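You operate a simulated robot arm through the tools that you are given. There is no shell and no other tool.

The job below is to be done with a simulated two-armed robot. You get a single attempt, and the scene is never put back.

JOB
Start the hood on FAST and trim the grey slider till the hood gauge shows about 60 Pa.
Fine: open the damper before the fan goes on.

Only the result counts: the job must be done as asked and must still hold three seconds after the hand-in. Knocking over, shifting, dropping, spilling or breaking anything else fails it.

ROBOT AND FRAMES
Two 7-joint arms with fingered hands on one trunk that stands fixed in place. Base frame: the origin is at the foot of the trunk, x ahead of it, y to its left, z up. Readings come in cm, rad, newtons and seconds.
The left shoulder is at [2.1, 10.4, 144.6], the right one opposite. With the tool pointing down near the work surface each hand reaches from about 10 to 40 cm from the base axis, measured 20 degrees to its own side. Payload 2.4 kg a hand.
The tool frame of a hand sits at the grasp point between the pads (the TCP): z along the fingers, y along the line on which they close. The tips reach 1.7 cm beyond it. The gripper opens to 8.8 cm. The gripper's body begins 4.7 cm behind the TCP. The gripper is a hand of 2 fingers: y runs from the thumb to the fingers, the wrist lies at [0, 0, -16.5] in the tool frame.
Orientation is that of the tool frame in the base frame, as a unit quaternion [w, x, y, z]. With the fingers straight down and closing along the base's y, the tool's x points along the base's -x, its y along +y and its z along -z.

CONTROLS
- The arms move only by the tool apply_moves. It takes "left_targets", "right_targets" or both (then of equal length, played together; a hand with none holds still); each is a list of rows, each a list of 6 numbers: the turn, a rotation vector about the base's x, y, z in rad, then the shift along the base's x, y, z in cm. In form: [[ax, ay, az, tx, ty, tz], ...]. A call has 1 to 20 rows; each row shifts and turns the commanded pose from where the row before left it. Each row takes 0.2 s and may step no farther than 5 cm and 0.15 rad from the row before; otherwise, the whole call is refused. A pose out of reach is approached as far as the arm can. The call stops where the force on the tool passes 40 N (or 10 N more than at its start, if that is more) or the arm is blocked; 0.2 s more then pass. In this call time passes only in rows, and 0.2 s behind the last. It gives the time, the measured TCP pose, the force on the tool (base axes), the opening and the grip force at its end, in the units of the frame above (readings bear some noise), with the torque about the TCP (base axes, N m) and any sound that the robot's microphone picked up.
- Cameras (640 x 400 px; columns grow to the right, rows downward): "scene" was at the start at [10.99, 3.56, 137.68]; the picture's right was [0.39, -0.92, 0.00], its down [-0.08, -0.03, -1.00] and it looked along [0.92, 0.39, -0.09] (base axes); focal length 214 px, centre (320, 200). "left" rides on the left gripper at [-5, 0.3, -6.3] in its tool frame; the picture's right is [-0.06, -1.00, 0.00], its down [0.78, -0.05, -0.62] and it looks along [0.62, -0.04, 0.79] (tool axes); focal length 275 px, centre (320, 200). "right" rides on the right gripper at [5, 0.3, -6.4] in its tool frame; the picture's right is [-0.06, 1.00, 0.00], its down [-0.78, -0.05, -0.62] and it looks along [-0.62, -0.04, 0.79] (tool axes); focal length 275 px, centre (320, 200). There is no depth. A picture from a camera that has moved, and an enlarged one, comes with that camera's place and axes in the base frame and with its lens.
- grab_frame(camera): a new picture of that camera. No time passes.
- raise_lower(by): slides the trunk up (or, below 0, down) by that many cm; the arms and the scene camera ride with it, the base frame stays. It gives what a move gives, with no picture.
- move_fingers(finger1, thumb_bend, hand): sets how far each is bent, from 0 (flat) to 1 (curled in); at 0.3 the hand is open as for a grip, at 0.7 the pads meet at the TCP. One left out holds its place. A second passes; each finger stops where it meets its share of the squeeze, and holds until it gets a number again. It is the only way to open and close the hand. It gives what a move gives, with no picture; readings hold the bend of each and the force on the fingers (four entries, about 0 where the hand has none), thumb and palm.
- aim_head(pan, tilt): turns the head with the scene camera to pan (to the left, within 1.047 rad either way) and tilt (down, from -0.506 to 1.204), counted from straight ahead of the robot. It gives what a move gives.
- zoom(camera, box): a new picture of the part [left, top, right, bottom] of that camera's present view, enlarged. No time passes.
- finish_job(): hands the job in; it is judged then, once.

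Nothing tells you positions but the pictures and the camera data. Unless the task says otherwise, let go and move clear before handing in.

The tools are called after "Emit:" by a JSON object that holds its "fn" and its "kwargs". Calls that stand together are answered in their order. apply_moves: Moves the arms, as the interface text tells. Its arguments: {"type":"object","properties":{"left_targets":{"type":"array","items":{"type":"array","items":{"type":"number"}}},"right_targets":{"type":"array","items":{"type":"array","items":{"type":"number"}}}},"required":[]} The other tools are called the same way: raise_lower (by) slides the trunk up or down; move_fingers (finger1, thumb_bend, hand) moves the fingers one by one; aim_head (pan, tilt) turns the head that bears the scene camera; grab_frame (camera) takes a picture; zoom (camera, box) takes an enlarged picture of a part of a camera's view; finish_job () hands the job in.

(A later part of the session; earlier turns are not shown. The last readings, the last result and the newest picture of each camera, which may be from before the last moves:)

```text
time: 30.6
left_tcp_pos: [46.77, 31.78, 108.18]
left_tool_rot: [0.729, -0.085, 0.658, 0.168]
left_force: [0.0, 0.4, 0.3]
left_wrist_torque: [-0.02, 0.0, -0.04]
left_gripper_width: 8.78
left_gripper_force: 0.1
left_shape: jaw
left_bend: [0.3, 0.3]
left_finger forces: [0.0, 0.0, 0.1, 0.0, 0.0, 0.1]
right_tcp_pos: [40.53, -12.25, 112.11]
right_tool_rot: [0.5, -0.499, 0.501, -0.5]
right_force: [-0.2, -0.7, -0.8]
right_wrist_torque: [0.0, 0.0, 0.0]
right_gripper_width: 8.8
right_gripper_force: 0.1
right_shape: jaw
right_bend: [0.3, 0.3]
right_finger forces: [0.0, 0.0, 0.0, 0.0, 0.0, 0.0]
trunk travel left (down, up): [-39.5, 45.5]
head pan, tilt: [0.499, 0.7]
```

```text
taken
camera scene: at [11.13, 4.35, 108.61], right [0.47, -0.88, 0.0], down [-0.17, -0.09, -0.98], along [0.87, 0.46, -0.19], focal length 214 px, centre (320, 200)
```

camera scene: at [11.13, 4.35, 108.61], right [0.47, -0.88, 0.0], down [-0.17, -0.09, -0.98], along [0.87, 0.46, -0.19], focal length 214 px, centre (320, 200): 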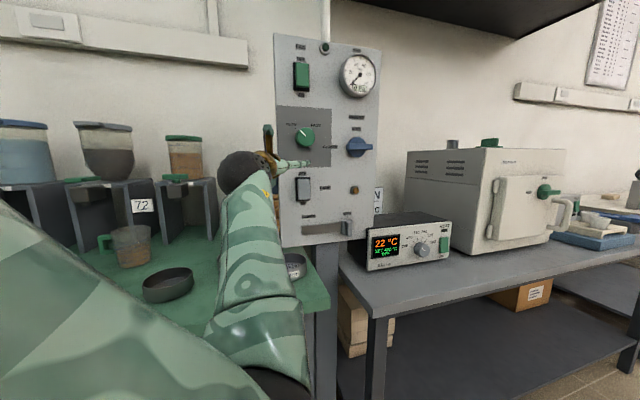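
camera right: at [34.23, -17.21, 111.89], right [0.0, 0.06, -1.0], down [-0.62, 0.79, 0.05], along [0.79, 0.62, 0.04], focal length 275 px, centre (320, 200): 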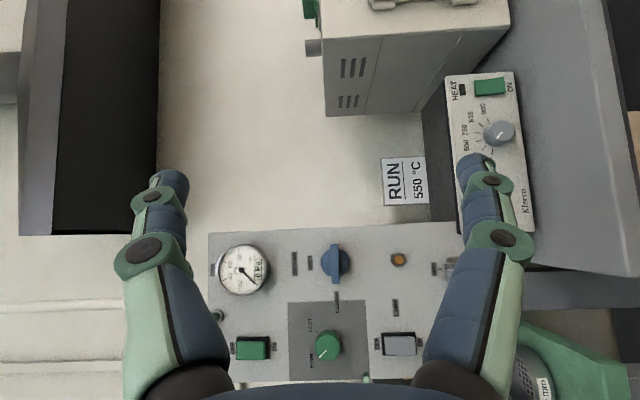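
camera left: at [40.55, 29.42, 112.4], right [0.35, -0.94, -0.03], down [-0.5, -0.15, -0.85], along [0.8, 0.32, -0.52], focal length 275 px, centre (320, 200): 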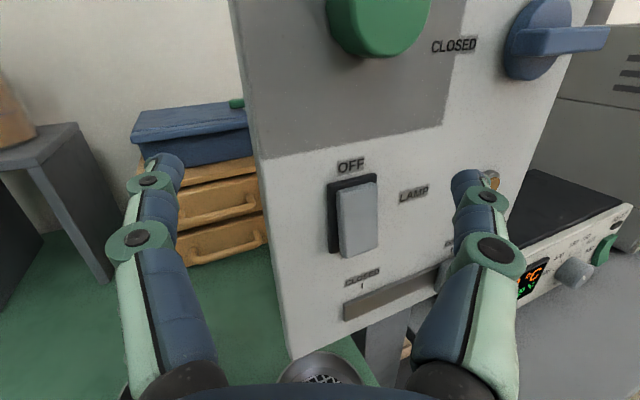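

The head seems jammed by the left arm in its current elbow-in configuration. I'll untangle the left arm by drawing the hand back, up and turning it downward again, away from the panel.

Emit:
{"fn": "apply_moves", "kwargs": {"left_targets": [[0, 0.08, 0, -1.5, 0.5, 1.5], [0, 0.12, 0, -1.5, 0.5, 1.5], [0, 0.14, 0, -1.5, 0.3, 1.5], [0, 0.14, 0, -1.5, 0.3, 1.5], [0, 0.14, 0, -1.5, 0.3, 1.5], [0, 0.14, 0, -1.5, 0.3, 1.5]]}}

Emit:
{"fn": "grab_frame", "kwargs": {"camera": "scene"}}

Emit:
{"fn": "grab_frame", "kwargs": {"camera": "left"}}

```text
time: 32.0
left_tcp_pos: [35.0, 37.61, 109.16]
left_tool_rot: [0.431, -0.018, 0.883, 0.183]
left_force: [-0.5, 0.6, -0.7]
left_wrist_torque: [0.0, -0.01, -0.03]
left_gripper_width: 8.81
left_gripper_force: 0.0
left_shape: jaw
left_bend: [0.3, 0.3]
left_finger forces: [0.0, 0.0, 0.0, 0.0, 0.0, 0.0]
left hand out of reach, approached as far as the arm can: row 2, 3, 4
right_tcp_pos: [40.49, -12.17, 112.07]
right_tool_rot: [0.499, -0.499, 0.502, -0.5]
right_force: [0.2, -0.3, 0.2]
right_wrist_torque: [-0.05, 0.0, -0.02]
right_gripper_width: 8.78
right_gripper_force: 0.0
right_shape: jaw
right_bend: [0.3, 0.3]
right_finger forces: [0.0, 0.0, 0.1, 0.0, 0.1, 0.0]
trunk travel left (down, up): [-39.5, 45.5]
head pan, tilt: [0.499, 0.7]
```

```text
taken
camera scene: at [10.37, 4.05, 103.96], right [0.48, -0.88, 0.0], down [-0.57, -0.31, -0.76], along [0.67, 0.37, -0.64], focal length 214 px, centre (320, 200)
```

scene: 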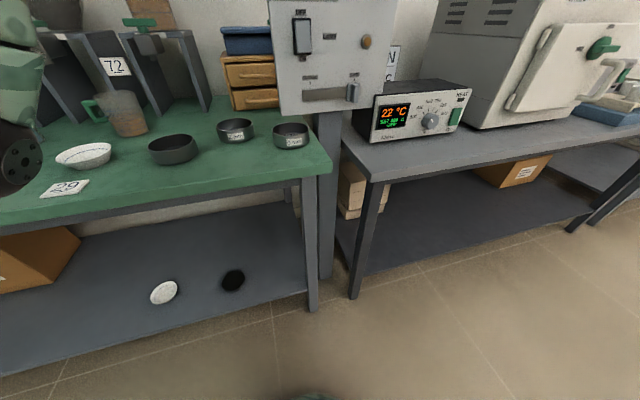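

```text
taken
camera left: at [33.44, 35.19, 116.61], right [0.23, -0.94, -0.26], down [-0.95, -0.16, -0.27], along [0.21, 0.31, -0.93], focal length 275 px, centre (320, 200)
```

left: 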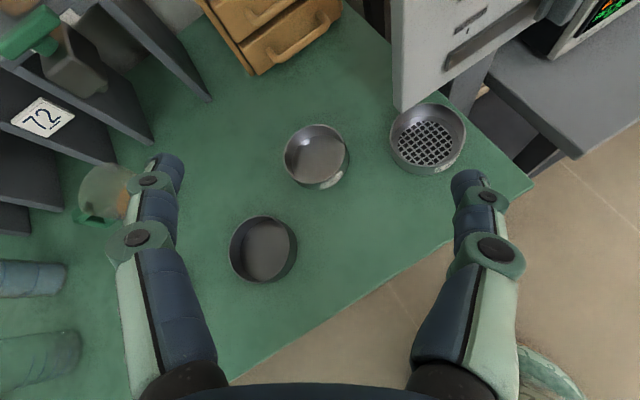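

The head is free again and the left elbow is back on the outside. I'll bring the left hand to a level, forward-pointing pose (yaw about 15°) in front of the panel, in small steps.

Emit:
{"fn": "apply_moves", "kwargs": {"left_targets": [[-0.0303, -0.136, -0.008, 1.2, -1.9, 0.5], [-0.0303, -0.136, -0.008, 1.2, -1.9, 0.5], [-0.0303, -0.136, -0.008, 1.2, -1.9, 0.5], [-0.0303, -0.136, -0.008, 1.2, -1.9, 0.5], [-0.0303, -0.136, -0.008, 1.2, -1.9, 0.5]]}}

Emit:
{"fn": "aim_head", "kwargs": {"pan": 0.4, "tilt": 0.15}}

Emit:
{"fn": "grab_frame", "kwargs": {"camera": "scene"}}

Emit:
{"fn": "grab_frame", "kwargs": {"camera": "left"}}

```text
time: 33.2
left_tcp_pos: [37.56, 33.47, 110.79]
left_tool_rot: [0.65, -0.074, 0.745, 0.129]
left_force: [0.3, -0.1, -0.5]
left_wrist_torque: [0.01, -0.01, 0.03]
left_gripper_width: 8.78
left_gripper_force: 0.0
left_shape: jaw
left_bend: [0.3, 0.3]
left_finger forces: [0.0, 0.0, 0.1, 0.0, 0.0, 0.1]
left hand out of reach, approached as far as the arm can: row 3, 4, 5
right_tcp_pos: [40.59, -12.21, 112.1]
right_tool_rot: [0.499, -0.499, 0.502, -0.499]
right_force: [-0.2, 1.0, -0.2]
right_wrist_torque: [0.02, 0.0, 0.0]
right_gripper_width: 8.81
right_gripper_force: 0.1
right_shape: jaw
right_bend: [0.3, 0.3]
right_finger forces: [0.0, 0.0, 0.0, 0.1, 0.1, 0.0]
trunk travel left (down, up): [-39.5, 45.5]
head pan, tilt: [0.499, 0.7]
```

```text
time: 34.2
left_tcp_pos: [37.52, 33.44, 110.73]
left_tool_rot: [0.649, -0.074, 0.746, 0.127]
left_force: [-0.5, -0.6, -0.5]
left_wrist_torque: [0.02, -0.01, 0.01]
left_gripper_width: 8.82
left_gripper_force: 0.0
left_shape: jaw
left_bend: [0.3, 0.3]
left_finger forces: [0.0, 0.0, 0.1, 0.0, 0.1, 0.1]
right_tcp_pos: [40.57, -12.26, 111.94]
right_tool_rot: [0.5, -0.499, 0.501, -0.499]
right_force: [0.4, -0.3, -0.4]
right_wrist_torque: [0.03, -0.03, 0.0]
right_gripper_width: 8.78
right_gripper_force: 0.1
right_shape: jaw
right_bend: [0.3, 0.3]
right_finger forces: [0.0, 0.0, 0.0, 0.0, 0.0, 0.0]
trunk travel left (down, up): [-39.5, 45.5]
head pan, tilt: [0.4, 0.15]
```

```text
taken
camera scene: at [11.45, 3.59, 108.96], right [0.39, -0.92, 0.0], down [-0.14, -0.06, -0.99], along [0.91, 0.38, -0.15], focal length 214 px, centre (320, 200)
```

scene: 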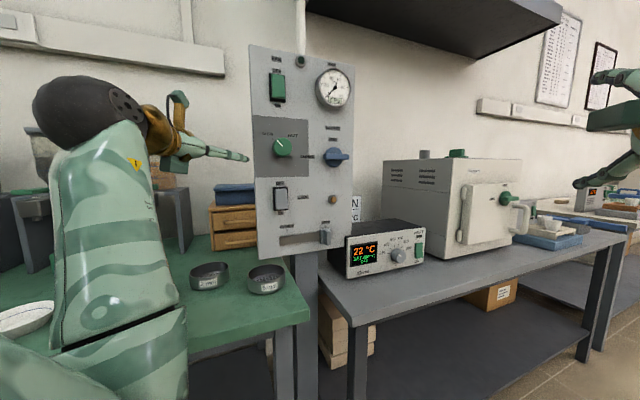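

```text
taken
camera left: at [32.2, 31.67, 116.41], right [0.28, -0.96, -0.03], down [-0.69, -0.18, -0.7], along [0.67, 0.22, -0.71], focal length 275 px, centre (320, 200)
```

left: 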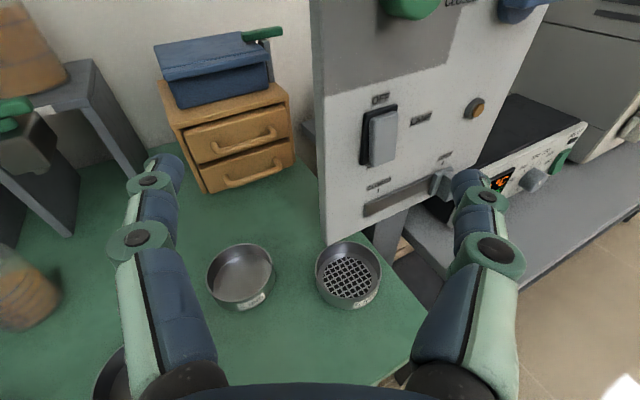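

The elbow sits low so the wrist is at its bend limit this close in. I'll extend forward first, still tipped down, then level the hand farther out.

Emit:
{"fn": "apply_moves", "kwargs": {"left_targets": [[0, 0, 0, 1.5, -1.8, 0.3], [0, 0, 0, 1.5, -1.8, 0.3], [0, 0, 0, 1.5, -1.8, 0.3], [0, 0, 0, 1.8, -1.8, 0.3], [0, 0, 0, 1.8, -1.8, 0.3], [0, 0, 0, 1.8, -1.5, 0.3]]}}

Emit:
{"fn": "grab_frame", "kwargs": {"camera": "scene"}}

```text
time: 35.6
left_tcp_pos: [37.99, 32.67, 110.79]
left_tool_rot: [0.659, -0.077, 0.739, 0.117]
left_force: [0.0, -0.8, -0.4]
left_wrist_torque: [-0.05, -0.02, 0.0]
left_gripper_width: 8.79
left_gripper_force: 0.1
left_shape: jaw
left_bend: [0.3, 0.3]
left_finger forces: [0.1, 0.0, 0.0, 0.0, 0.0, 0.1]
left hand out of reach, approached as far as the arm can: row 1, 2, 3, 4, 5, 6
right_tcp_pos: [40.59, -12.24, 112.11]
right_tool_rot: [0.499, -0.5, 0.501, -0.5]
right_force: [-0.4, 0.6, 0.5]
right_wrist_torque: [-0.04, 0.02, -0.03]
right_gripper_width: 8.8
right_gripper_force: 0.0
right_shape: jaw
right_bend: [0.3, 0.3]
right_finger forces: [0.0, 0.1, 0.1, 0.0, 0.0, 0.0]
trunk travel left (down, up): [-39.5, 45.5]
head pan, tilt: [0.4, 0.15]
```

```text
taken
camera scene: at [11.45, 3.59, 108.97], right [0.39, -0.92, 0.0], down [-0.14, -0.06, -0.99], along [0.91, 0.38, -0.15], focal length 214 px, centre (320, 200)
```

scene: 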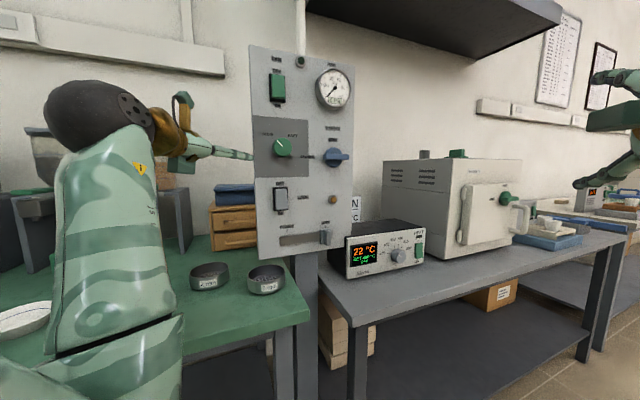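

The outward yaw is what limits the left wrist in this roll. I'll try rolling the hand a quarter turn counter-clockwise in place (needed for the damper anyway) so another wrist axis takes the yaw.

Emit:
{"fn": "apply_moves", "kwargs": {"left_targets": [[-0.1365, -0.0391, 0.0149, 0, 0, 0], [-0.1365, -0.0391, 0.0149, 0, 0, 0], [-0.1365, -0.0391, 0.0149, 0, 0, 0], [-0.1365, -0.0391, 0.0149, 0, 0, 0], [-0.1365, -0.0391, 0.0149, 0, 0, 0], [-0.1365, -0.0391, 0.0149, 0, 0, 0]]}}

Emit:
{"fn": "grab_frame", "kwargs": {"camera": "scene"}}

```text
time: 37.0
left_tcp_pos: [37.94, 32.82, 110.88]
left_tool_rot: [0.648, -0.376, 0.641, -0.169]
left_force: [0.6, -0.1, 0.0]
left_wrist_torque: [0.03, 0.02, 0.0]
left_gripper_width: 8.78
left_gripper_force: 0.0
left_shape: jaw
left_bend: [0.3, 0.3]
left_finger forces: [0.0, 0.1, 0.0, 0.0, 0.0, 0.0]
right_tcp_pos: [40.68, -12.17, 112.06]
right_tool_rot: [0.5, -0.5, 0.501, -0.499]
right_force: [0.7, -0.4, 0.4]
right_wrist_torque: [-0.03, 0.0, 0.03]
right_gripper_width: 8.8
right_gripper_force: 0.1
right_shape: jaw
right_bend: [0.3, 0.3]
right_finger forces: [0.0, 0.0, 0.0, 0.1, 0.0, 0.1]
trunk travel left (down, up): [-39.5, 45.5]
head pan, tilt: [0.4, 0.15]
```

```text
taken
camera scene: at [11.45, 3.59, 108.97], right [0.39, -0.92, 0.0], down [-0.14, -0.06, -0.99], along [0.91, 0.38, -0.15], focal length 214 px, centre (320, 200)
```

scene: 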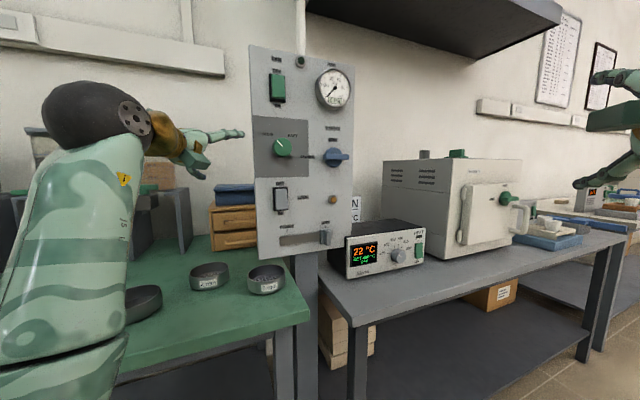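

That roll is followed exactly. I'll complete the quarter turn.

Emit:
{"fn": "apply_moves", "kwargs": {"left_targets": [[-0.1365, -0.0391, 0.0149, 0, 0, 0], [-0.1365, -0.0391, 0.0149, 0, 0, 0], [-0.1365, -0.0391, 0.0149, 0, 0, 0], [-0.1365, -0.0391, 0.0149, 0, 0, 0], [-0.1365, -0.0391, 0.0149, 0, 0, 0]]}}

Emit:
{"fn": "grab_frame", "kwargs": {"camera": "scene"}}

Emit:
{"fn": "grab_frame", "kwargs": {"camera": "left"}}

```text
time: 38.2
left_tcp_pos: [37.78, 32.9, 110.81]
left_tool_rot: [-0.548, 0.577, -0.468, 0.385]
left_force: [0.0, -0.1, -0.4]
left_wrist_torque: [-0.02, 0.01, 0.01]
left_gripper_width: 8.79
left_gripper_force: 0.0
left_shape: jaw
left_bend: [0.3, 0.3]
left_finger forces: [0.1, 0.0, 0.0, 0.0, 0.0, 0.0]
right_tcp_pos: [40.65, -12.12, 112.11]
right_tool_rot: [0.499, -0.5, 0.501, -0.5]
right_force: [0.3, -0.2, 0.0]
right_wrist_torque: [-0.02, 0.01, -0.01]
right_gripper_width: 8.77
right_gripper_force: 0.1
right_shape: jaw
right_bend: [0.3, 0.3]
right_finger forces: [0.1, 0.1, 0.1, 0.0, 0.0, 0.0]
trunk travel left (down, up): [-39.5, 45.5]
head pan, tilt: [0.4, 0.15]
```

```text
taken
camera scene: at [11.45, 3.59, 108.97], right [0.39, -0.92, 0.0], down [-0.14, -0.06, -0.99], along [0.91, 0.38, -0.15], focal length 214 px, centre (320, 200)
```

scene: 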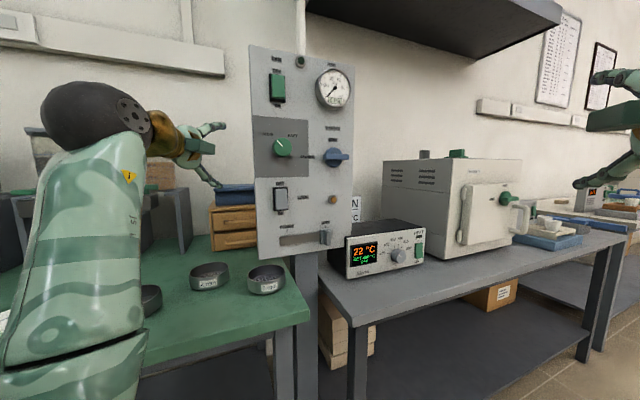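

```text
taken
camera left: at [30.51, 35.96, 111.38], right [0.1, 0.02, 0.99], down [-0.38, -0.92, 0.06], along [0.92, -0.38, -0.09], focal length 275 px, centre (320, 200)
```

left: 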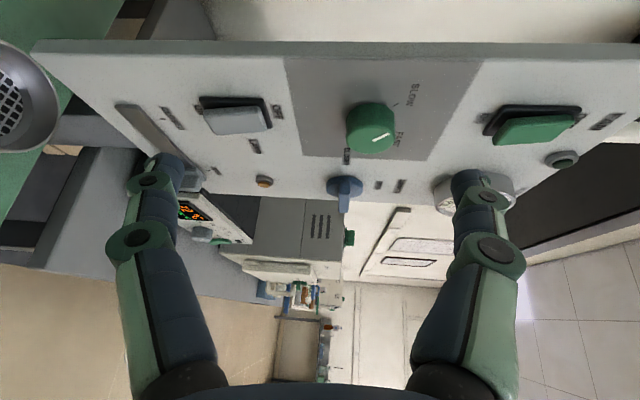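

Rolled fully, with the hand camera now on the left side. I'll move across to a standoff in front of the damper, yawing gently toward the panel normal.

Emit:
{"fn": "apply_moves", "kwargs": {"left_targets": [[0.028, -0.1, 0, 2.6, -2.2, 0.1], [0, 0, 0.045, 2.6, -2.2, 0.1], [0, 0, 0.045, 2.6, -2.2, 0.1], [0, 0, 0.045, 2.6, -2.2, 0.1], [0, 0, 0.045, 2.6, -2.2, 0.1]]}}

Emit:
{"fn": "grab_frame", "kwargs": {"camera": "scene"}}

Emit:
{"fn": "grab_frame", "kwargs": {"camera": "left"}}

```text
time: 39.4
left_tcp_pos: [48.49, 35.12, 103.84]
left_tool_rot: [0.633, -0.573, 0.395, -0.339]
left_force: [-1.2, 0.1, -0.1]
left_wrist_torque: [0.03, 0.01, -0.03]
left_gripper_width: 8.78
left_gripper_force: 0.1
left_shape: jaw
left_bend: [0.3, 0.3]
left_finger forces: [0.1, 0.0, 0.1, 0.0, 0.0, 0.0]
left hand out of reach, approached as far as the arm can: row 2, 3, 4, 5
right_tcp_pos: [40.65, -12.2, 112.06]
right_tool_rot: [0.499, -0.5, 0.501, -0.5]
right_force: [0.4, 0.2, 0.1]
right_wrist_torque: [-0.02, -0.01, -0.05]
right_gripper_width: 8.81
right_gripper_force: 0.0
right_shape: jaw
right_bend: [0.3, 0.3]
right_finger forces: [0.0, 0.1, 0.0, 0.1, 0.0, 0.0]
trunk travel left (down, up): [-39.5, 45.5]
head pan, tilt: [0.4, 0.15]
```

```text
taken
camera scene: at [11.66, 2.47, 109.99], right [0.27, -0.96, 0.0], down [-0.04, -0.01, -1.0], along [0.96, 0.27, -0.04], focal length 214 px, centre (320, 200)
```

scene: 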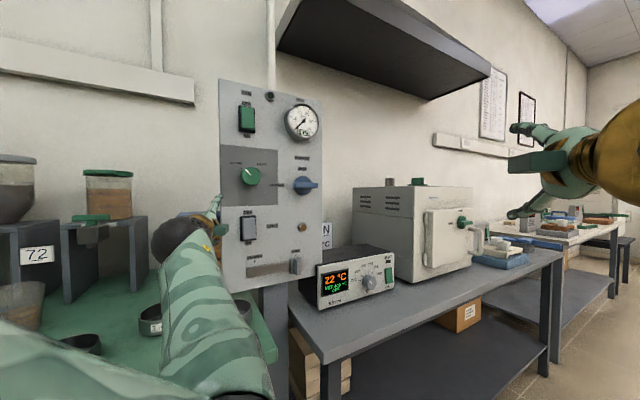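

```text
taken
camera left: at [40.62, 36.75, 103.75], right [0.0, -0.06, 1.0], down [-0.19, -0.98, -0.06], along [0.98, -0.19, -0.01], focal length 275 px, centre (320, 200)
```

left: 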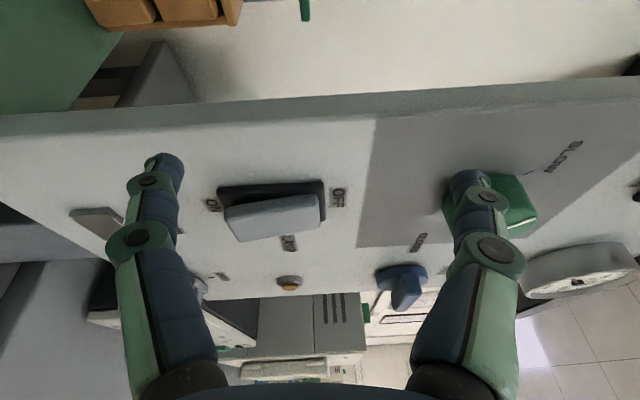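

The wrist ran to another limit and the elbow flipped inward again, with the fingers close to the panel but no contact. I'll back off gently in small steps before trying anything else.

Emit:
{"fn": "apply_moves", "kwargs": {"left_targets": [[0, 0, 0, -1.5, -0.5, 0.5], [0, 0.05, 0, -1.5, -0.3, 0.5]]}}

Emit:
{"fn": "grab_frame", "kwargs": {"camera": "scene"}}

```text
time: 40.2
left_tcp_pos: [44.8, 37.18, 104.08]
left_tool_rot: [0.632, -0.578, 0.409, -0.315]
left_force: [0.5, -0.7, 1.1]
left_wrist_torque: [-0.01, 0.02, 0.01]
left_gripper_width: 8.77
left_gripper_force: 0.1
left_shape: jaw
left_bend: [0.3, 0.3]
left_finger forces: [0.1, 0.0, 0.0, 0.0, 0.0, 0.1]
left hand out of reach, approached as far as the arm can: row 1, 2
right_tcp_pos: [40.63, -12.29, 111.94]
right_tool_rot: [0.499, -0.5, 0.501, -0.5]
right_force: [-0.1, -0.2, -0.2]
right_wrist_torque: [0.02, 0.02, 0.0]
right_gripper_width: 8.81
right_gripper_force: 0.1
right_shape: jaw
right_bend: [0.3, 0.3]
right_finger forces: [0.0, 0.0, 0.1, 0.1, 0.1, 0.1]
trunk travel left (down, up): [-39.5, 45.5]
head pan, tilt: [0.4, 0.15]
stopped in row 2 (left hand): the arm was blocked; the commanded pose is now the measured one
```

```text
taken
camera scene: at [11.67, 2.76, 109.51], right [0.3, -0.95, 0.0], down [-0.09, -0.03, -1.0], along [0.95, 0.3, -0.09], focal length 214 px, centre (320, 200)
```

scene: 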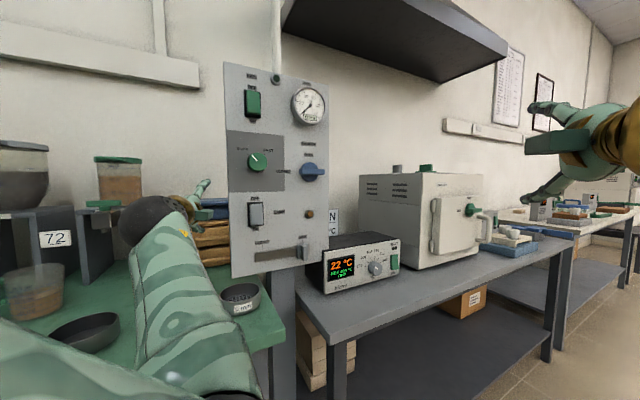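

The upper arm is pressing against the head in this elbow-in posture. I'll repeat the motion that untangled it before: draw back, up and tip the hand downward.

Emit:
{"fn": "apply_moves", "kwargs": {"left_targets": [[0, 0.1, 0, -1.5, 0.5, 1.2], [0, 0.14, 0, -1.5, 0.5, 1.5], [0, 0.14, 0, -1.5, 0.3, 1.5], [0, 0.14, 0, -1.5, 0.3, 1.5]]}}

Emit:
{"fn": "grab_frame", "kwargs": {"camera": "scene"}}

```text
time: 41.4
left_tcp_pos: [35.45, 40.43, 101.66]
left_tool_rot: [-0.587, 0.592, -0.515, 0.2]
left_force: [0.3, 0.5, -0.1]
left_wrist_torque: [0.01, -0.03, -0.05]
left_gripper_width: 8.79
left_gripper_force: 0.0
left_shape: jaw
left_bend: [0.3, 0.3]
left_finger forces: [0.0, 0.0, 0.0, 0.0, 0.0, 0.1]
left hand out of reach, approached as far as the arm can: row 1, 2, 3, 4
right_tcp_pos: [40.62, -12.1, 112.13]
right_tool_rot: [-0.499, 0.501, -0.501, 0.5]
right_force: [-0.4, 0.5, -0.6]
right_wrist_torque: [0.02, 0.03, 0.03]
right_gripper_width: 8.81
right_gripper_force: 0.0
right_shape: jaw
right_bend: [0.3, 0.3]
right_finger forces: [0.0, 0.0, 0.1, 0.1, 0.0, 0.1]
trunk travel left (down, up): [-39.5, 45.5]
head pan, tilt: [0.4, 0.15]
stopped in row 4 (left hand): the arm was blocked; the commanded pose is now the measured one
```

```text
taken
camera scene: at [11.47, 3.62, 108.81], right [0.39, -0.92, 0.0], down [-0.15, -0.07, -0.99], along [0.91, 0.38, -0.17], focal length 214 px, centre (320, 200)
```

scene: 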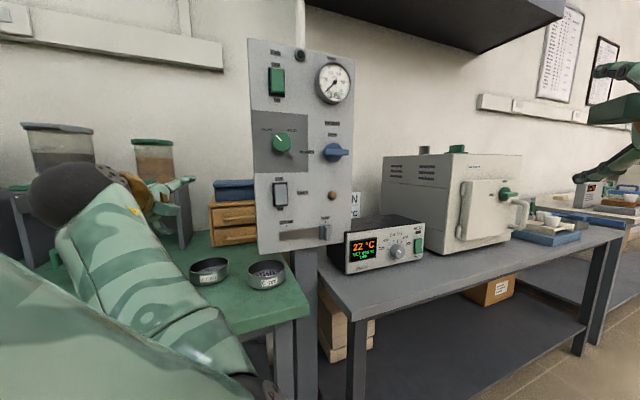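

Still elbow-in; the hand is hovering over the bench edge with nothing touched. I'll raise the trunk 20 cm to get everything clear of the bench before reconfiguring.

Emit:
{"fn": "raise_lower", "kwargs": {"by": 20}}

Emit:
{"fn": "grab_frame", "kwargs": {"camera": "scene"}}

Emit:
{"fn": "grab_frame", "kwargs": {"camera": "left"}}

```text
time: 43.5
left_tcp_pos: [34.92, 41.0, 122.46]
left_tool_rot: [0.598, -0.587, 0.507, -0.199]
left_force: [-0.6, -0.9, 0.7]
left_wrist_torque: [0.01, -0.02, 0.03]
left_gripper_width: 8.82
left_gripper_force: 0.0
left_shape: jaw
left_bend: [0.3, 0.3]
left_finger forces: [0.0, 0.0, 0.1, 0.0, 0.1, 0.1]
right_tcp_pos: [40.7, -12.12, 132.08]
right_tool_rot: [0.5, -0.499, 0.502, -0.499]
right_force: [0.6, -0.2, 0.2]
right_wrist_torque: [-0.01, 0.04, 0.01]
right_gripper_width: 8.77
right_gripper_force: 0.1
right_shape: jaw
right_bend: [0.3, 0.3]
right_finger forces: [0.0, 0.0, 0.0, 0.0, 0.2, 0.1]
trunk travel left (down, up): [-59.5, 25.5]
head pan, tilt: [0.4, 0.15]
```

```text
taken
camera scene: at [11.2, 2.11, 130.86], right [0.24, -0.97, 0.0], down [0.04, 0.01, -1.0], along [0.97, 0.24, 0.05], focal length 214 px, centre (320, 200)
```

scene: 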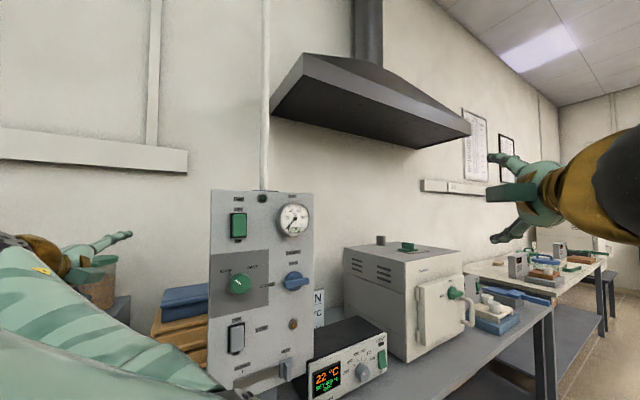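

```text
taken
camera left: at [27.5, 42.03, 125.26], right [0.33, -0.18, 0.93], down [-0.18, -0.98, -0.12], along [0.93, -0.13, -0.36], focal length 275 px, centre (320, 200)
```

left: 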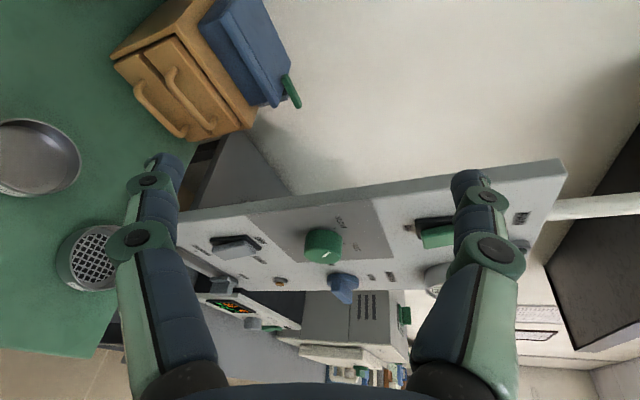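

With the trunk higher, the upper arm should hang lower for targets at this height. I'll move a few small steps forward, right and down, and see whether the arm follows.

Emit:
{"fn": "apply_moves", "kwargs": {"left_targets": [[0, 0, 0, 1.5, -2, -1], [0, 0, 0, 1.5, -2, -1], [0, 0, 0, 1.5, -2, -1]]}}

Emit:
{"fn": "grab_frame", "kwargs": {"camera": "scene"}}

```text
time: 44.3
left_tcp_pos: [34.96, 40.9, 122.47]
left_tool_rot: [0.598, -0.587, 0.508, -0.199]
left_force: [-0.2, -0.4, 0.0]
left_wrist_torque: [-0.01, -0.01, -0.01]
left_gripper_width: 8.77
left_gripper_force: 0.1
left_shape: jaw
left_bend: [0.3, 0.3]
left_finger forces: [0.1, 0.1, 0.1, 0.1, 0.0, 0.0]
left hand out of reach, approached as far as the arm can: row 1, 2, 3
right_tcp_pos: [40.64, -12.25, 132.05]
right_tool_rot: [0.499, -0.499, 0.501, -0.5]
right_force: [0.1, -0.5, 0.2]
right_wrist_torque: [-0.01, -0.03, -0.03]
right_gripper_width: 8.79
right_gripper_force: 0.0
right_shape: jaw
right_bend: [0.3, 0.3]
right_finger forces: [0.0, 0.0, 0.1, 0.1, 0.0, 0.0]
trunk travel left (down, up): [-59.5, 25.5]
head pan, tilt: [0.4, 0.15]
```

```text
taken
camera scene: at [11.24, 2.06, 130.74], right [0.23, -0.97, 0.0], down [0.03, 0.01, -1.0], along [0.97, 0.23, 0.03], focal length 214 px, centre (320, 200)
```

scene: 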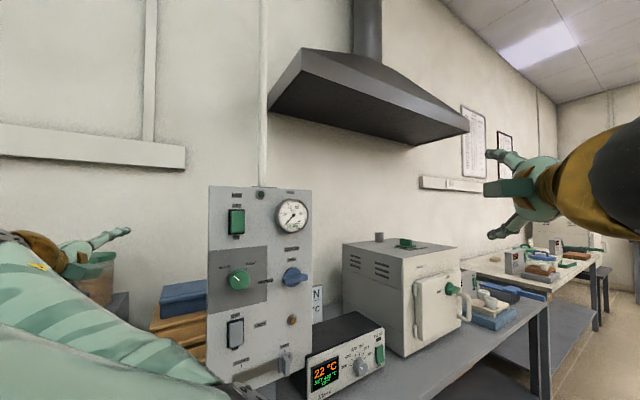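

The arm is saturated in this posture, so I'll bring the left hand back to its original start posture (pointing straight down, same place relative to the shoulder) to reset the configuration.

Emit:
{"fn": "apply_moves", "kwargs": {"left_targets": [[0.032, 0.0961, -0.0943, -0.54, -0.67, 1.25], [0.032, 0.0961, -0.0943, -0.54, -0.67, 1.25], [0.032, 0.0961, -0.0943, -0.54, -0.67, 1.25], [0.032, 0.0961, -0.0943, -0.54, -0.67, 1.25], [0.032, 0.0961, -0.0943, -0.54, -0.67, 1.25], [0.032, 0.0961, -0.0943, -0.54, -0.67, 1.25], [0.032, 0.0961, -0.0943, -0.54, -0.67, 1.25], [0.032, 0.0961, -0.0943, -0.54, -0.67, 1.25], [0.032, 0.0961, -0.0943, -0.54, -0.67, 1.25], [0.032, 0.0961, -0.0943, -0.54, -0.67, 1.25], [0.032, 0.0961, -0.0943, -0.54, -0.67, 1.25], [0.032, 0.0961, -0.0943, -0.54, -0.67, 1.25], [0.032, 0.0961, -0.0943, -0.54, -0.67, 1.25], [0.032, 0.0961, -0.0943, -0.54, -0.67, 1.25], [0.032, 0.0961, -0.0943, -0.54, -0.67, 1.25]]}}

Emit:
{"fn": "grab_frame", "kwargs": {"camera": "scene"}}

Emit:
{"fn": "grab_frame", "kwargs": {"camera": "left"}}

```text
time: 47.5
left_tcp_pos: [27.76, 30.02, 139.83]
left_tool_rot: [0.011, -0.024, 1.0, -0.009]
left_force: [0.2, 0.3, 0.0]
left_wrist_torque: [-0.01, -0.04, 0.01]
left_gripper_width: 8.78
left_gripper_force: 0.1
left_shape: jaw
left_bend: [0.3, 0.3]
left_finger forces: [0.0, 0.1, 0.1, 0.0, 0.1, 0.1]
left hand out of reach, approached as far as the arm can: row 1, 14
right_tcp_pos: [40.61, -12.13, 132.11]
right_tool_rot: [0.5, -0.499, 0.501, -0.499]
right_force: [0.1, -0.1, 0.3]
right_wrist_torque: [0.03, 0.04, -0.02]
right_gripper_width: 8.79
right_gripper_force: 0.0
right_shape: jaw
right_bend: [0.3, 0.3]
right_finger forces: [0.0, 0.0, 0.0, 0.1, 0.1, 0.1]
trunk travel left (down, up): [-59.5, 25.5]
head pan, tilt: [0.4, 0.15]
```

```text
taken
camera scene: at [11.1, 3.56, 129.08], right [0.39, -0.92, 0.0], down [-0.14, -0.06, -0.99], along [0.91, 0.38, -0.15], focal length 214 px, centre (320, 200)
```

scene: 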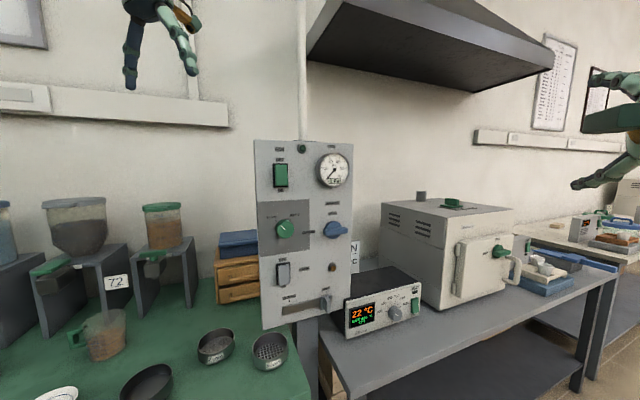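

```text
taken
camera left: at [32.63, 30.63, 146.19], right [0.11, -0.99, 0.02], down [-0.8, -0.08, 0.6], along [-0.6, -0.08, -0.8], focal length 275 px, centre (320, 200)
```

left: 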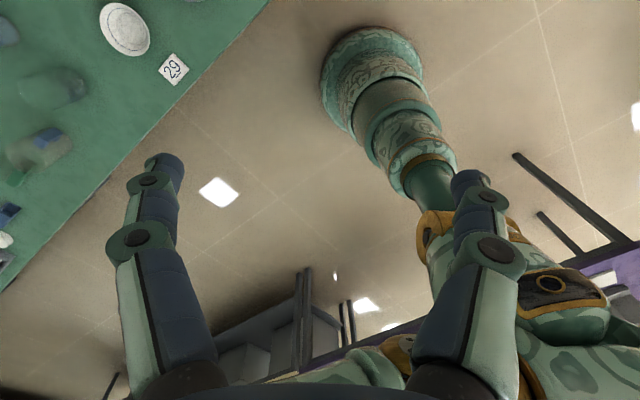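

The reset worked and the head is free. Now I'll turn the hand about the vertical into a "thumb-back" pose while descending a little, so that pitching up later gives a natural handshake pose with the elbow low.

Emit:
{"fn": "apply_moves", "kwargs": {"left_targets": [[0, 0, 0.1428, 0.75, 0, -1.3], [0, 0, 0.1428, 0.75, 0, -1.3], [0, 0, 0.1428, 0.75, 0, -1.3], [0, 0, 0.1428, 0.75, 0, -1.3], [0, 0, 0.1428, 0.75, 0, -1.3], [0, 0, 0.1428, 0.75, 0, -1.3], [0, 0, 0.1428, 0.75, 0, -1.3], [0, 0, 0.1428, 0.75, 0, -1.3], [0, 0, 0.1428, 0.75, 0, -1.3], [0, 0, 0.1428, 0.75, 0, -1.3], [0, 0, 0.1428, 0.75, 0, -1.3]]}}

Emit:
{"fn": "grab_frame", "kwargs": {"camera": "scene"}}

```text
time: 49.9
left_tcp_pos: [36.01, 29.92, 125.58]
left_tool_rot: [-0.015, 0.725, -0.688, -0.002]
left_force: [-0.4, -0.3, 0.0]
left_wrist_torque: [0.01, -0.04, 0.01]
left_gripper_width: 8.79
left_gripper_force: 0.1
left_shape: jaw
left_bend: [0.3, 0.3]
left_finger forces: [0.0, 0.1, 0.0, 0.0, 0.0, 0.1]
right_tcp_pos: [40.76, -12.19, 131.96]
right_tool_rot: [0.5, -0.499, 0.501, -0.5]
right_force: [0.0, -0.3, 0.5]
right_wrist_torque: [0.01, -0.01, 0.01]
right_gripper_width: 8.8
right_gripper_force: 0.2
right_shape: jaw
right_bend: [0.3, 0.3]
right_finger forces: [0.1, 0.0, 0.0, 0.0, 0.1, 0.1]
trunk travel left (down, up): [-59.5, 25.5]
head pan, tilt: [0.4, 0.15]
```

```text
taken
camera scene: at [11.13, 3.6, 129.07], right [0.39, -0.92, 0.0], down [-0.14, -0.06, -0.99], along [0.91, 0.38, -0.15], focal length 214 px, centre (320, 200)
```

scene: 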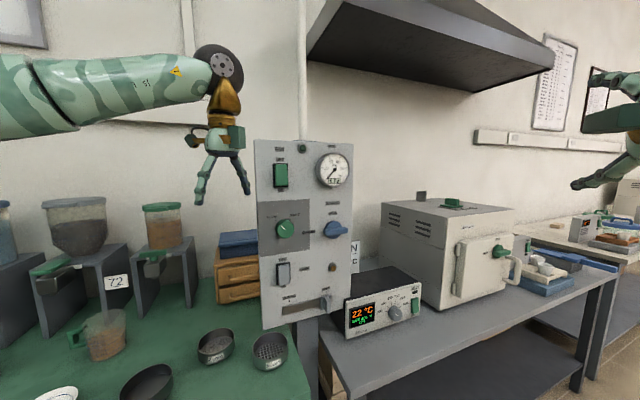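

Followed perfectly, but the elbow rides high and out. I'll lower the hand well below the shoulder in the free space before the benches so the elbow drops.

Emit:
{"fn": "apply_moves", "kwargs": {"left_targets": [[0, 0, 0, -0.5, -1.8, -3], [0, 0, 0, -0.5, -1.8, -3], [0, 0, 0, -0.5, -1.8, -3], [0, 0, 0, -0.5, -1.8, -3], [0, 0, 0, -0.5, -1.8, -3], [0, 0, 0, -0.5, -1.8, -3], [0, 0, 0, -0.5, -1.8, -3], [0, 0, 0, -0.5, -1.8, -3]]}}

Emit:
{"fn": "grab_frame", "kwargs": {"camera": "scene"}}

```text
time: 51.7
left_tcp_pos: [32.26, 15.38, 101.54]
left_tool_rot: [-0.016, 0.725, -0.689, -0.002]
left_force: [0.0, -0.1, -0.1]
left_wrist_torque: [0.01, -0.01, 0.01]
left_gripper_width: 8.79
left_gripper_force: 0.1
left_shape: jaw
left_bend: [0.3, 0.3]
left_finger forces: [0.1, 0.0, 0.1, 0.1, 0.0, 0.0]
right_tcp_pos: [40.66, -12.23, 132.1]
right_tool_rot: [0.5, -0.499, 0.501, -0.499]
right_force: [0.5, -0.9, 0.6]
right_wrist_torque: [0.02, 0.0, 0.02]
right_gripper_width: 8.79
right_gripper_force: 0.2
right_shape: jaw
right_bend: [0.3, 0.3]
right_finger forces: [0.1, 0.0, 0.1, 0.1, 0.1, 0.0]
trunk travel left (down, up): [-59.5, 25.5]
head pan, tilt: [0.4, 0.15]
```

```text
taken
camera scene: at [11.12, 3.58, 129.08], right [0.39, -0.92, 0.0], down [-0.14, -0.06, -0.99], along [0.91, 0.38, -0.15], focal length 214 px, centre (320, 200)
```

scene: 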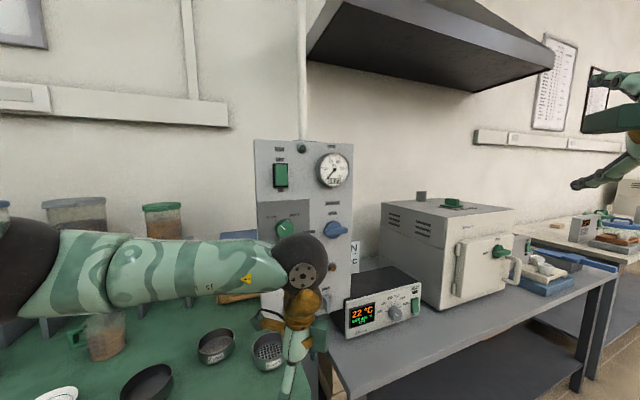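

The left arm always keeps its elbow out, which suits the wrong direction; the right arm's posture suits this panel, and its limit may have been the wrist rather than reach. I'll park the left hand back at its start posture by retracing the path, then retry the right arm with its heading in line with the arm.

Emit:
{"fn": "apply_moves", "kwargs": {"left_targets": [[0, 0, 0, 0.5, 1.8, 3], [0, 0, 0, 0.5, 1.8, 3], [0, 0, 0, 0.5, 1.8, 3], [0, 0, 0, 0.5, 1.8, 3], [0, 0, 0, 0.5, 1.8, 3], [0, 0, 0, 0.5, 1.8, 3], [0, 0, 0, 0.5, 1.8, 3], [0, 0, 0, 0.5, 1.8, 3], [0, 0, -0.1428, -0.75, 0, 1.3], [0, 0, -0.1428, -0.75, 0, 1.3], [0, 0, -0.1428, -0.75, 0, 1.3], [0, 0, -0.1428, -0.75, 0, 1.3], [0, 0, -0.1428, -0.75, 0, 1.3], [0, 0, -0.1428, -0.75, 0, 1.3], [0, 0, -0.1428, -0.75, 0, 1.3], [0, 0, -0.1428, -0.75, 0, 1.3], [0, 0, -0.1428, -0.75, 0, 1.3], [0, 0, -0.1428, -0.75, 0, 1.3], [0, 0, -0.1428, -0.75, 0, 1.3]]}}

Emit:
{"fn": "raise_lower", "kwargs": {"by": -20}}

Emit:
{"fn": "grab_frame", "kwargs": {"camera": "scene"}}

```text
time: 55.7
left_tcp_pos: [27.91, 30.11, 139.69]
left_tool_rot: [0.011, -0.024, 1.0, -0.01]
left_force: [-0.4, -0.1, -1.0]
left_wrist_torque: [-0.02, 0.03, -0.01]
left_gripper_width: 8.81
left_gripper_force: 0.2
left_shape: jaw
left_bend: [0.3, 0.3]
left_finger forces: [0.0, 0.1, 0.0, 0.1, 0.0, 0.1]
right_tcp_pos: [40.66, -12.28, 132.13]
right_tool_rot: [0.499, -0.5, 0.501, -0.5]
right_force: [0.0, 0.4, -0.2]
right_wrist_torque: [-0.02, -0.01, -0.08]
right_gripper_width: 8.8
right_gripper_force: 0.0
right_shape: jaw
right_bend: [0.3, 0.3]
right_finger forces: [0.0, 0.0, 0.0, 0.1, 0.0, 0.1]
trunk travel left (down, up): [-59.5, 25.5]
head pan, tilt: [0.4, 0.15]
```

```text
time: 57.9
left_tcp_pos: [27.84, 29.83, 119.63]
left_tool_rot: [0.012, -0.026, 1.0, -0.009]
left_force: [0.5, 0.0, 0.5]
left_wrist_torque: [-0.02, 0.0, -0.01]
left_gripper_width: 8.8
left_gripper_force: 0.0
left_shape: jaw
left_bend: [0.3, 0.3]
left_finger forces: [0.0, 0.1, 0.0, 0.1, 0.1, 0.0]
right_tcp_pos: [40.55, -12.2, 112.0]
right_tool_rot: [0.5, -0.499, 0.5, -0.5]
right_force: [-1.1, -0.7, 0.7]
right_wrist_torque: [-0.02, 0.0, -0.02]
right_gripper_width: 8.81
right_gripper_force: 0.0
right_shape: jaw
right_bend: [0.3, 0.3]
right_finger forces: [0.1, 0.0, 0.0, 0.1, 0.0, 0.0]
trunk travel left (down, up): [-39.5, 45.5]
head pan, tilt: [0.4, 0.15]
```

```text
taken
camera scene: at [11.44, 3.6, 108.98], right [0.39, -0.92, 0.0], down [-0.14, -0.06, -0.99], along [0.91, 0.38, -0.15], focal length 214 px, centre (320, 200)
```

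scene: 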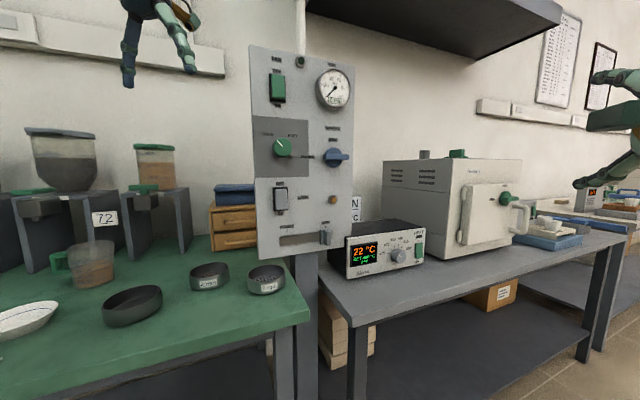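

The left hand is parked high and clear. Now I'll bring the right hand back to a standoff before the damper, with a smaller 27° yaw in line with the arm.

Emit:
{"fn": "apply_moves", "kwargs": {"right_targets": [[0, 0, 0.0524, 1.63, 3.2, -0.03], [0, 0, 0.0524, 1.63, 3.2, -0.03], [0, 0, 0.0524, 1.63, 3.2, -0.03], [0, 0, 0.0524, 1.63, 3.2, -0.03], [0, 0, 0.0524, 1.63, 3.2, -0.03], [0, 0, 0.0524, 1.63, 3.2, -0.03], [0, 0, 0.0524, 1.63, 3.2, -0.03], [0, 0, 0.0524, 1.63, 3.2, -0.03], [0, 0, 0.0524, 1.63, 3.2, -0.03]]}}

Emit:
{"fn": "apply_moves", "kwargs": {"right_targets": [[0, 0, 0, 0.89, 0.45, 0], [0, 0, 0, 0.89, 0.45, 0], [0, 0, 0, 0.89, 0.45, 0], [0, 0, 0, 0.89, 0.45, 0], [0, 0, 0, 0.89, 0.45, 0], [0, 0, 0, 0.89, 0.45, 0], [0, 0, 0, 0.89, 0.45, 0]]}}

Emit:
{"fn": "grab_frame", "kwargs": {"camera": "scene"}}

Emit:
{"fn": "grab_frame", "kwargs": {"camera": "right"}}

```text
time: 59.9
left_tcp_pos: [27.8, 29.94, 119.74]
left_tool_rot: [0.012, -0.026, 1.0, -0.008]
left_force: [0.8, 0.0, 0.1]
left_wrist_torque: [-0.01, 0.03, -0.01]
left_gripper_width: 8.79
left_gripper_force: 0.1
left_shape: jaw
left_bend: [0.3, 0.3]
left_finger forces: [0.0, 0.1, 0.0, 0.1, 0.0, 0.0]
right_tcp_pos: [55.46, 16.3, 111.66]
right_tool_rot: [-0.603, 0.603, -0.37, 0.369]
right_force: [-0.1, 0.0, 1.1]
right_wrist_torque: [-0.02, 0.01, 0.0]
right_gripper_width: 8.81
right_gripper_force: 0.0
right_shape: jaw
right_bend: [0.3, 0.3]
right_finger forces: [0.1, 0.0, 0.1, 0.0, 0.0, 0.0]
trunk travel left (down, up): [-39.5, 45.5]
head pan, tilt: [0.4, 0.15]
```

```text
time: 61.5
left_tcp_pos: [27.94, 29.9, 119.8]
left_tool_rot: [0.013, -0.025, 1.0, -0.009]
left_force: [-0.2, -0.3, 0.9]
left_wrist_torque: [0.0, 0.03, 0.0]
left_gripper_width: 8.79
left_gripper_force: 0.1
left_shape: jaw
left_bend: [0.3, 0.3]
left_finger forces: [0.1, 0.0, 0.0, 0.0, 0.0, 0.0]
right_tcp_pos: [61.4, 19.63, 111.84]
right_tool_rot: [-0.602, 0.603, -0.371, 0.369]
right_force: [0.7, 0.1, 0.1]
right_wrist_torque: [-0.03, -0.01, -0.01]
right_gripper_width: 8.77
right_gripper_force: 0.1
right_shape: jaw
right_bend: [0.3, 0.3]
right_finger forces: [0.0, 0.0, 0.0, 0.0, 0.0, 0.1]
trunk travel left (down, up): [-39.5, 45.5]
head pan, tilt: [0.4, 0.15]
```

```text
taken
camera scene: at [11.44, 3.62, 108.97], right [0.39, -0.92, 0.0], down [-0.14, -0.06, -0.99], along [0.91, 0.38, -0.15], focal length 214 px, centre (320, 200)
```

scene: 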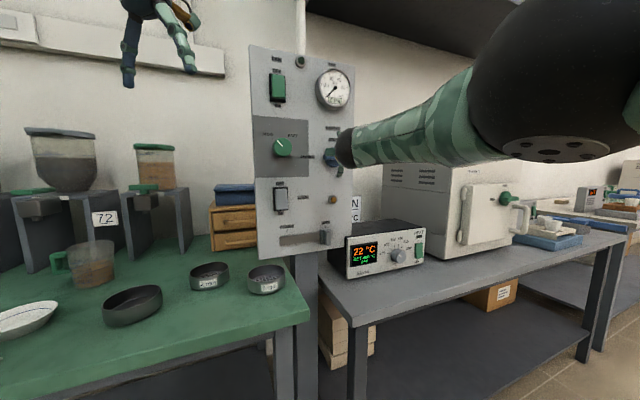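

```text
taken
camera right: at [57.9, 12.34, 111.61], right [-0.03, 0.06, -1.0], down [-0.91, 0.42, 0.05], along [0.42, 0.91, 0.04], focal length 275 px, centre (320, 200)
```

right: 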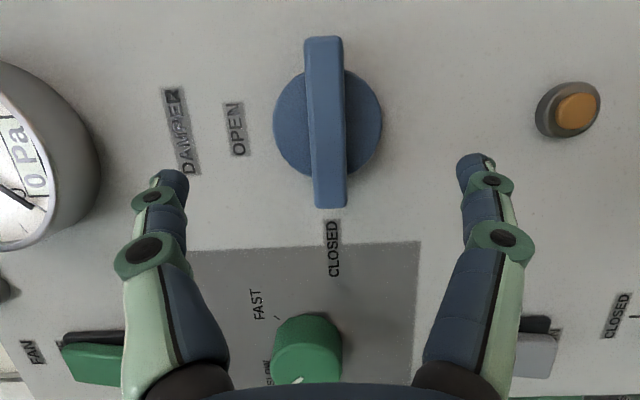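

The right arm follows this heading with reach to spare, and the bar sits centred between the fingers. I'll advance in small steps so the pads straddle the bar.

Emit:
{"fn": "apply_moves", "kwargs": {"right_targets": [[0, 0, 0, 1.0, 0.44, -0.04], [0, 0, 0, 1.0, 0.44, -0.04], [0, 0, 0, 0.9, 0.4, -0.03]]}}

Emit:
{"fn": "grab_frame", "kwargs": {"camera": "right"}}

```text
time: 62.3
left_tcp_pos: [27.86, 29.89, 119.78]
left_tool_rot: [0.012, -0.025, 1.0, -0.01]
left_force: [0.6, -0.1, -0.4]
left_wrist_torque: [0.06, 0.01, 0.01]
left_gripper_width: 8.81
left_gripper_force: 0.0
left_shape: jaw
left_bend: [0.3, 0.3]
left_finger forces: [0.0, 0.0, 0.0, 0.1, 0.1, 0.0]
right_tcp_pos: [61.36, 19.69, 111.88]
right_tool_rot: [-0.602, 0.603, -0.37, 0.369]
right_force: [-0.4, -0.6, -0.1]
right_wrist_torque: [-0.02, -0.03, -0.01]
right_gripper_width: 8.78
right_gripper_force: 0.1
right_shape: jaw
right_bend: [0.3, 0.3]
right_finger forces: [0.0, 0.0, 0.1, 0.0, 0.1, 0.0]
right hand out of reach, approached as far as the arm can: row 1, 2, 3
trunk travel left (down, up): [-39.5, 45.5]
head pan, tilt: [0.4, 0.15]
```

```text
taken
camera right: at [57.89, 12.35, 111.59], right [-0.03, 0.06, -1.0], down [-0.91, 0.42, 0.05], along [0.42, 0.91, 0.04], focal length 275 px, centre (320, 200)
```

right: 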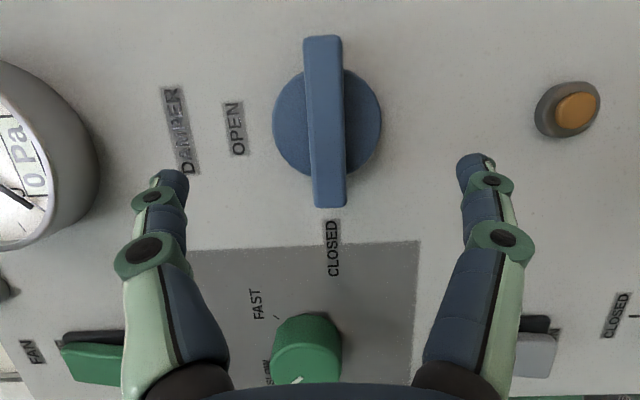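

The right arm is truly straight now and still about 4 cm short, so only the left can reach. From the limits seen, the left wrist allows about 37° of outward bend, so it will work if fully extended first with little yaw. I'll retract the right arm to its parking spot.

Emit:
{"fn": "apply_moves", "kwargs": {"right_targets": [[0, 0, 0, -1.6, -0.8, 0], [0, 0, 0, -1.6, -0.8, 0], [0, 0, 0, -1.6, -0.8, 0], [0, 0, 0, -1.6, -0.8, 0], [0, 0, -0.0524, -1.63, -3.2, 0.03], [0, 0, -0.0524, -1.63, -3.2, 0.03], [0, 0, -0.0524, -1.63, -3.2, 0.03], [0, 0, -0.0524, -1.63, -3.2, 0.03], [0, 0, -0.0524, -1.63, -3.2, 0.03], [0, 0, -0.0524, -1.63, -3.2, 0.03], [0, 0, -0.0524, -1.63, -3.2, 0.03], [0, 0, -0.0524, -1.63, -3.2, 0.03], [0, 0, -0.0524, -1.63, -3.2, 0.03]]}}

Emit:
{"fn": "apply_moves", "kwargs": {"left_targets": [[0, -0.1428, 0, 0.6, -0.4, -0.3], [0, -0.1428, 0, 0.6, -0.4, -0.3], [0, -0.1428, 0, 0.6, -0.4, -0.3], [0, -0.1428, 0, 0.6, -0.4, -0.3], [0, -0.1428, 0, 0.6, -0.4, -0.3], [0, -0.1428, 0, 0.6, -0.4, -0.3]]}}

Emit:
{"fn": "grab_frame", "kwargs": {"camera": "scene"}}

```text
time: 65.1
left_tcp_pos: [27.91, 29.92, 119.79]
left_tool_rot: [0.011, -0.025, 1.0, -0.009]
left_force: [-0.1, 0.6, 0.7]
left_wrist_torque: [0.02, -0.02, 0.0]
left_gripper_width: 8.77
left_gripper_force: 0.1
left_shape: jaw
left_bend: [0.3, 0.3]
left_finger forces: [0.0, 0.0, 0.0, 0.0, 0.1, 0.1]
right_tcp_pos: [40.56, -12.08, 111.88]
right_tool_rot: [0.5, -0.498, 0.501, -0.5]
right_force: [2.2, -0.2, -0.6]
right_wrist_torque: [0.0, 0.02, -0.02]
right_gripper_width: 8.77
right_gripper_force: 0.1
right_shape: jaw
right_bend: [0.3, 0.3]
right_finger forces: [0.0, 0.0, 0.0, 0.1, 0.0, 0.0]
right hand out of reach, approached as far as the arm can: row 13
trunk travel left (down, up): [-39.5, 45.5]
head pan, tilt: [0.4, 0.15]
```

```text
time: 66.5
left_tcp_pos: [31.44, 27.43, 118.0]
left_tool_rot: [0.427, -0.019, 0.904, -0.018]
left_force: [0.3, 0.7, 0.1]
left_wrist_torque: [0.0, 0.04, 0.01]
left_gripper_width: 8.78
left_gripper_force: 0.0
left_shape: jaw
left_bend: [0.3, 0.3]
left_finger forces: [0.0, 0.1, 0.0, 0.1, 0.0, 0.0]
right_tcp_pos: [40.45, -12.03, 111.94]
right_tool_rot: [0.5, -0.5, 0.501, -0.499]
right_force: [-0.1, 0.1, 0.1]
right_wrist_torque: [0.0, 0.0, -0.01]
right_gripper_width: 8.77
right_gripper_force: 0.1
right_shape: jaw
right_bend: [0.3, 0.3]
right_finger forces: [0.0, 0.0, 0.1, 0.0, 0.0, 0.1]
trunk travel left (down, up): [-39.5, 45.5]
head pan, tilt: [0.4, 0.15]
```

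```text
taken
camera scene: at [11.44, 3.6, 108.97], right [0.39, -0.92, 0.0], down [-0.14, -0.06, -0.99], along [0.91, 0.38, -0.15], focal length 214 px, centre (320, 200)
```

scene: 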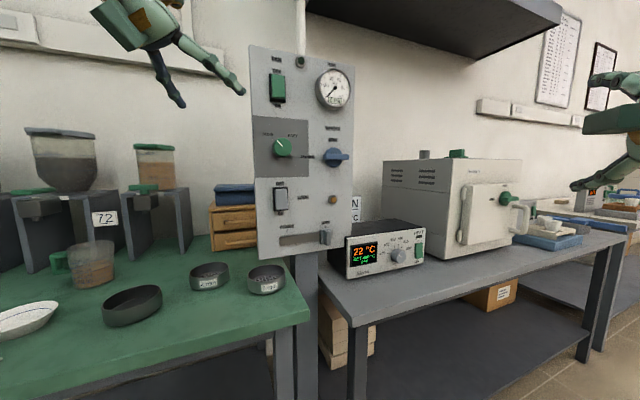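

Following well. I'll finish pitching up with the hand pointing slightly right, while extending forward.

Emit:
{"fn": "apply_moves", "kwargs": {"left_targets": [[0, -0.13, -0.04, 1.4, -0.9, -0.3], [0, -0.13, -0.04, 1.4, -0.9, -0.3], [0, -0.13, -0.04, 1.4, -0.9, -0.3], [0, -0.13, -0.04, 1.4, -0.9, -0.3], [0, -0.13, -0.04, 1.4, -0.9, -0.3]]}}

Emit:
{"fn": "grab_frame", "kwargs": {"camera": "scene"}}

```text
time: 67.7
left_tcp_pos: [38.91, 24.44, 117.37]
left_tool_rot: [0.67, 0.065, 0.737, -0.059]
left_force: [0.7, 0.4, -0.3]
left_wrist_torque: [0.0, 0.02, 0.02]
left_gripper_width: 8.8
left_gripper_force: 0.0
left_shape: jaw
left_bend: [0.3, 0.3]
left_finger forces: [0.0, 0.1, 0.0, 0.0, 0.1, 0.0]
left hand out of reach, approached as far as the arm can: row 1, 2, 3, 5
right_tcp_pos: [40.5, -12.01, 111.93]
right_tool_rot: [0.499, -0.5, 0.501, -0.5]
right_force: [-0.2, 0.1, 0.2]
right_wrist_torque: [0.0, 0.01, 0.02]
right_gripper_width: 8.79
right_gripper_force: 0.0
right_shape: jaw
right_bend: [0.3, 0.3]
right_finger forces: [0.1, 0.0, 0.0, 0.0, 0.0, 0.0]
trunk travel left (down, up): [-39.5, 45.5]
head pan, tilt: [0.4, 0.15]
```

```text
taken
camera scene: at [11.42, 3.6, 108.97], right [0.39, -0.92, 0.0], down [-0.14, -0.06, -0.99], along [0.91, 0.38, -0.15], focal length 214 px, centre (320, 200)
```

scene: 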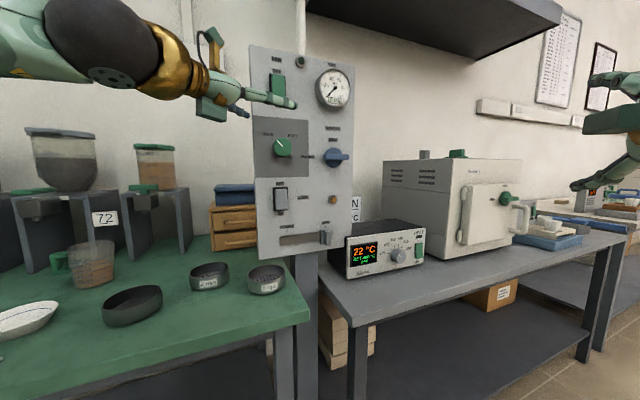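

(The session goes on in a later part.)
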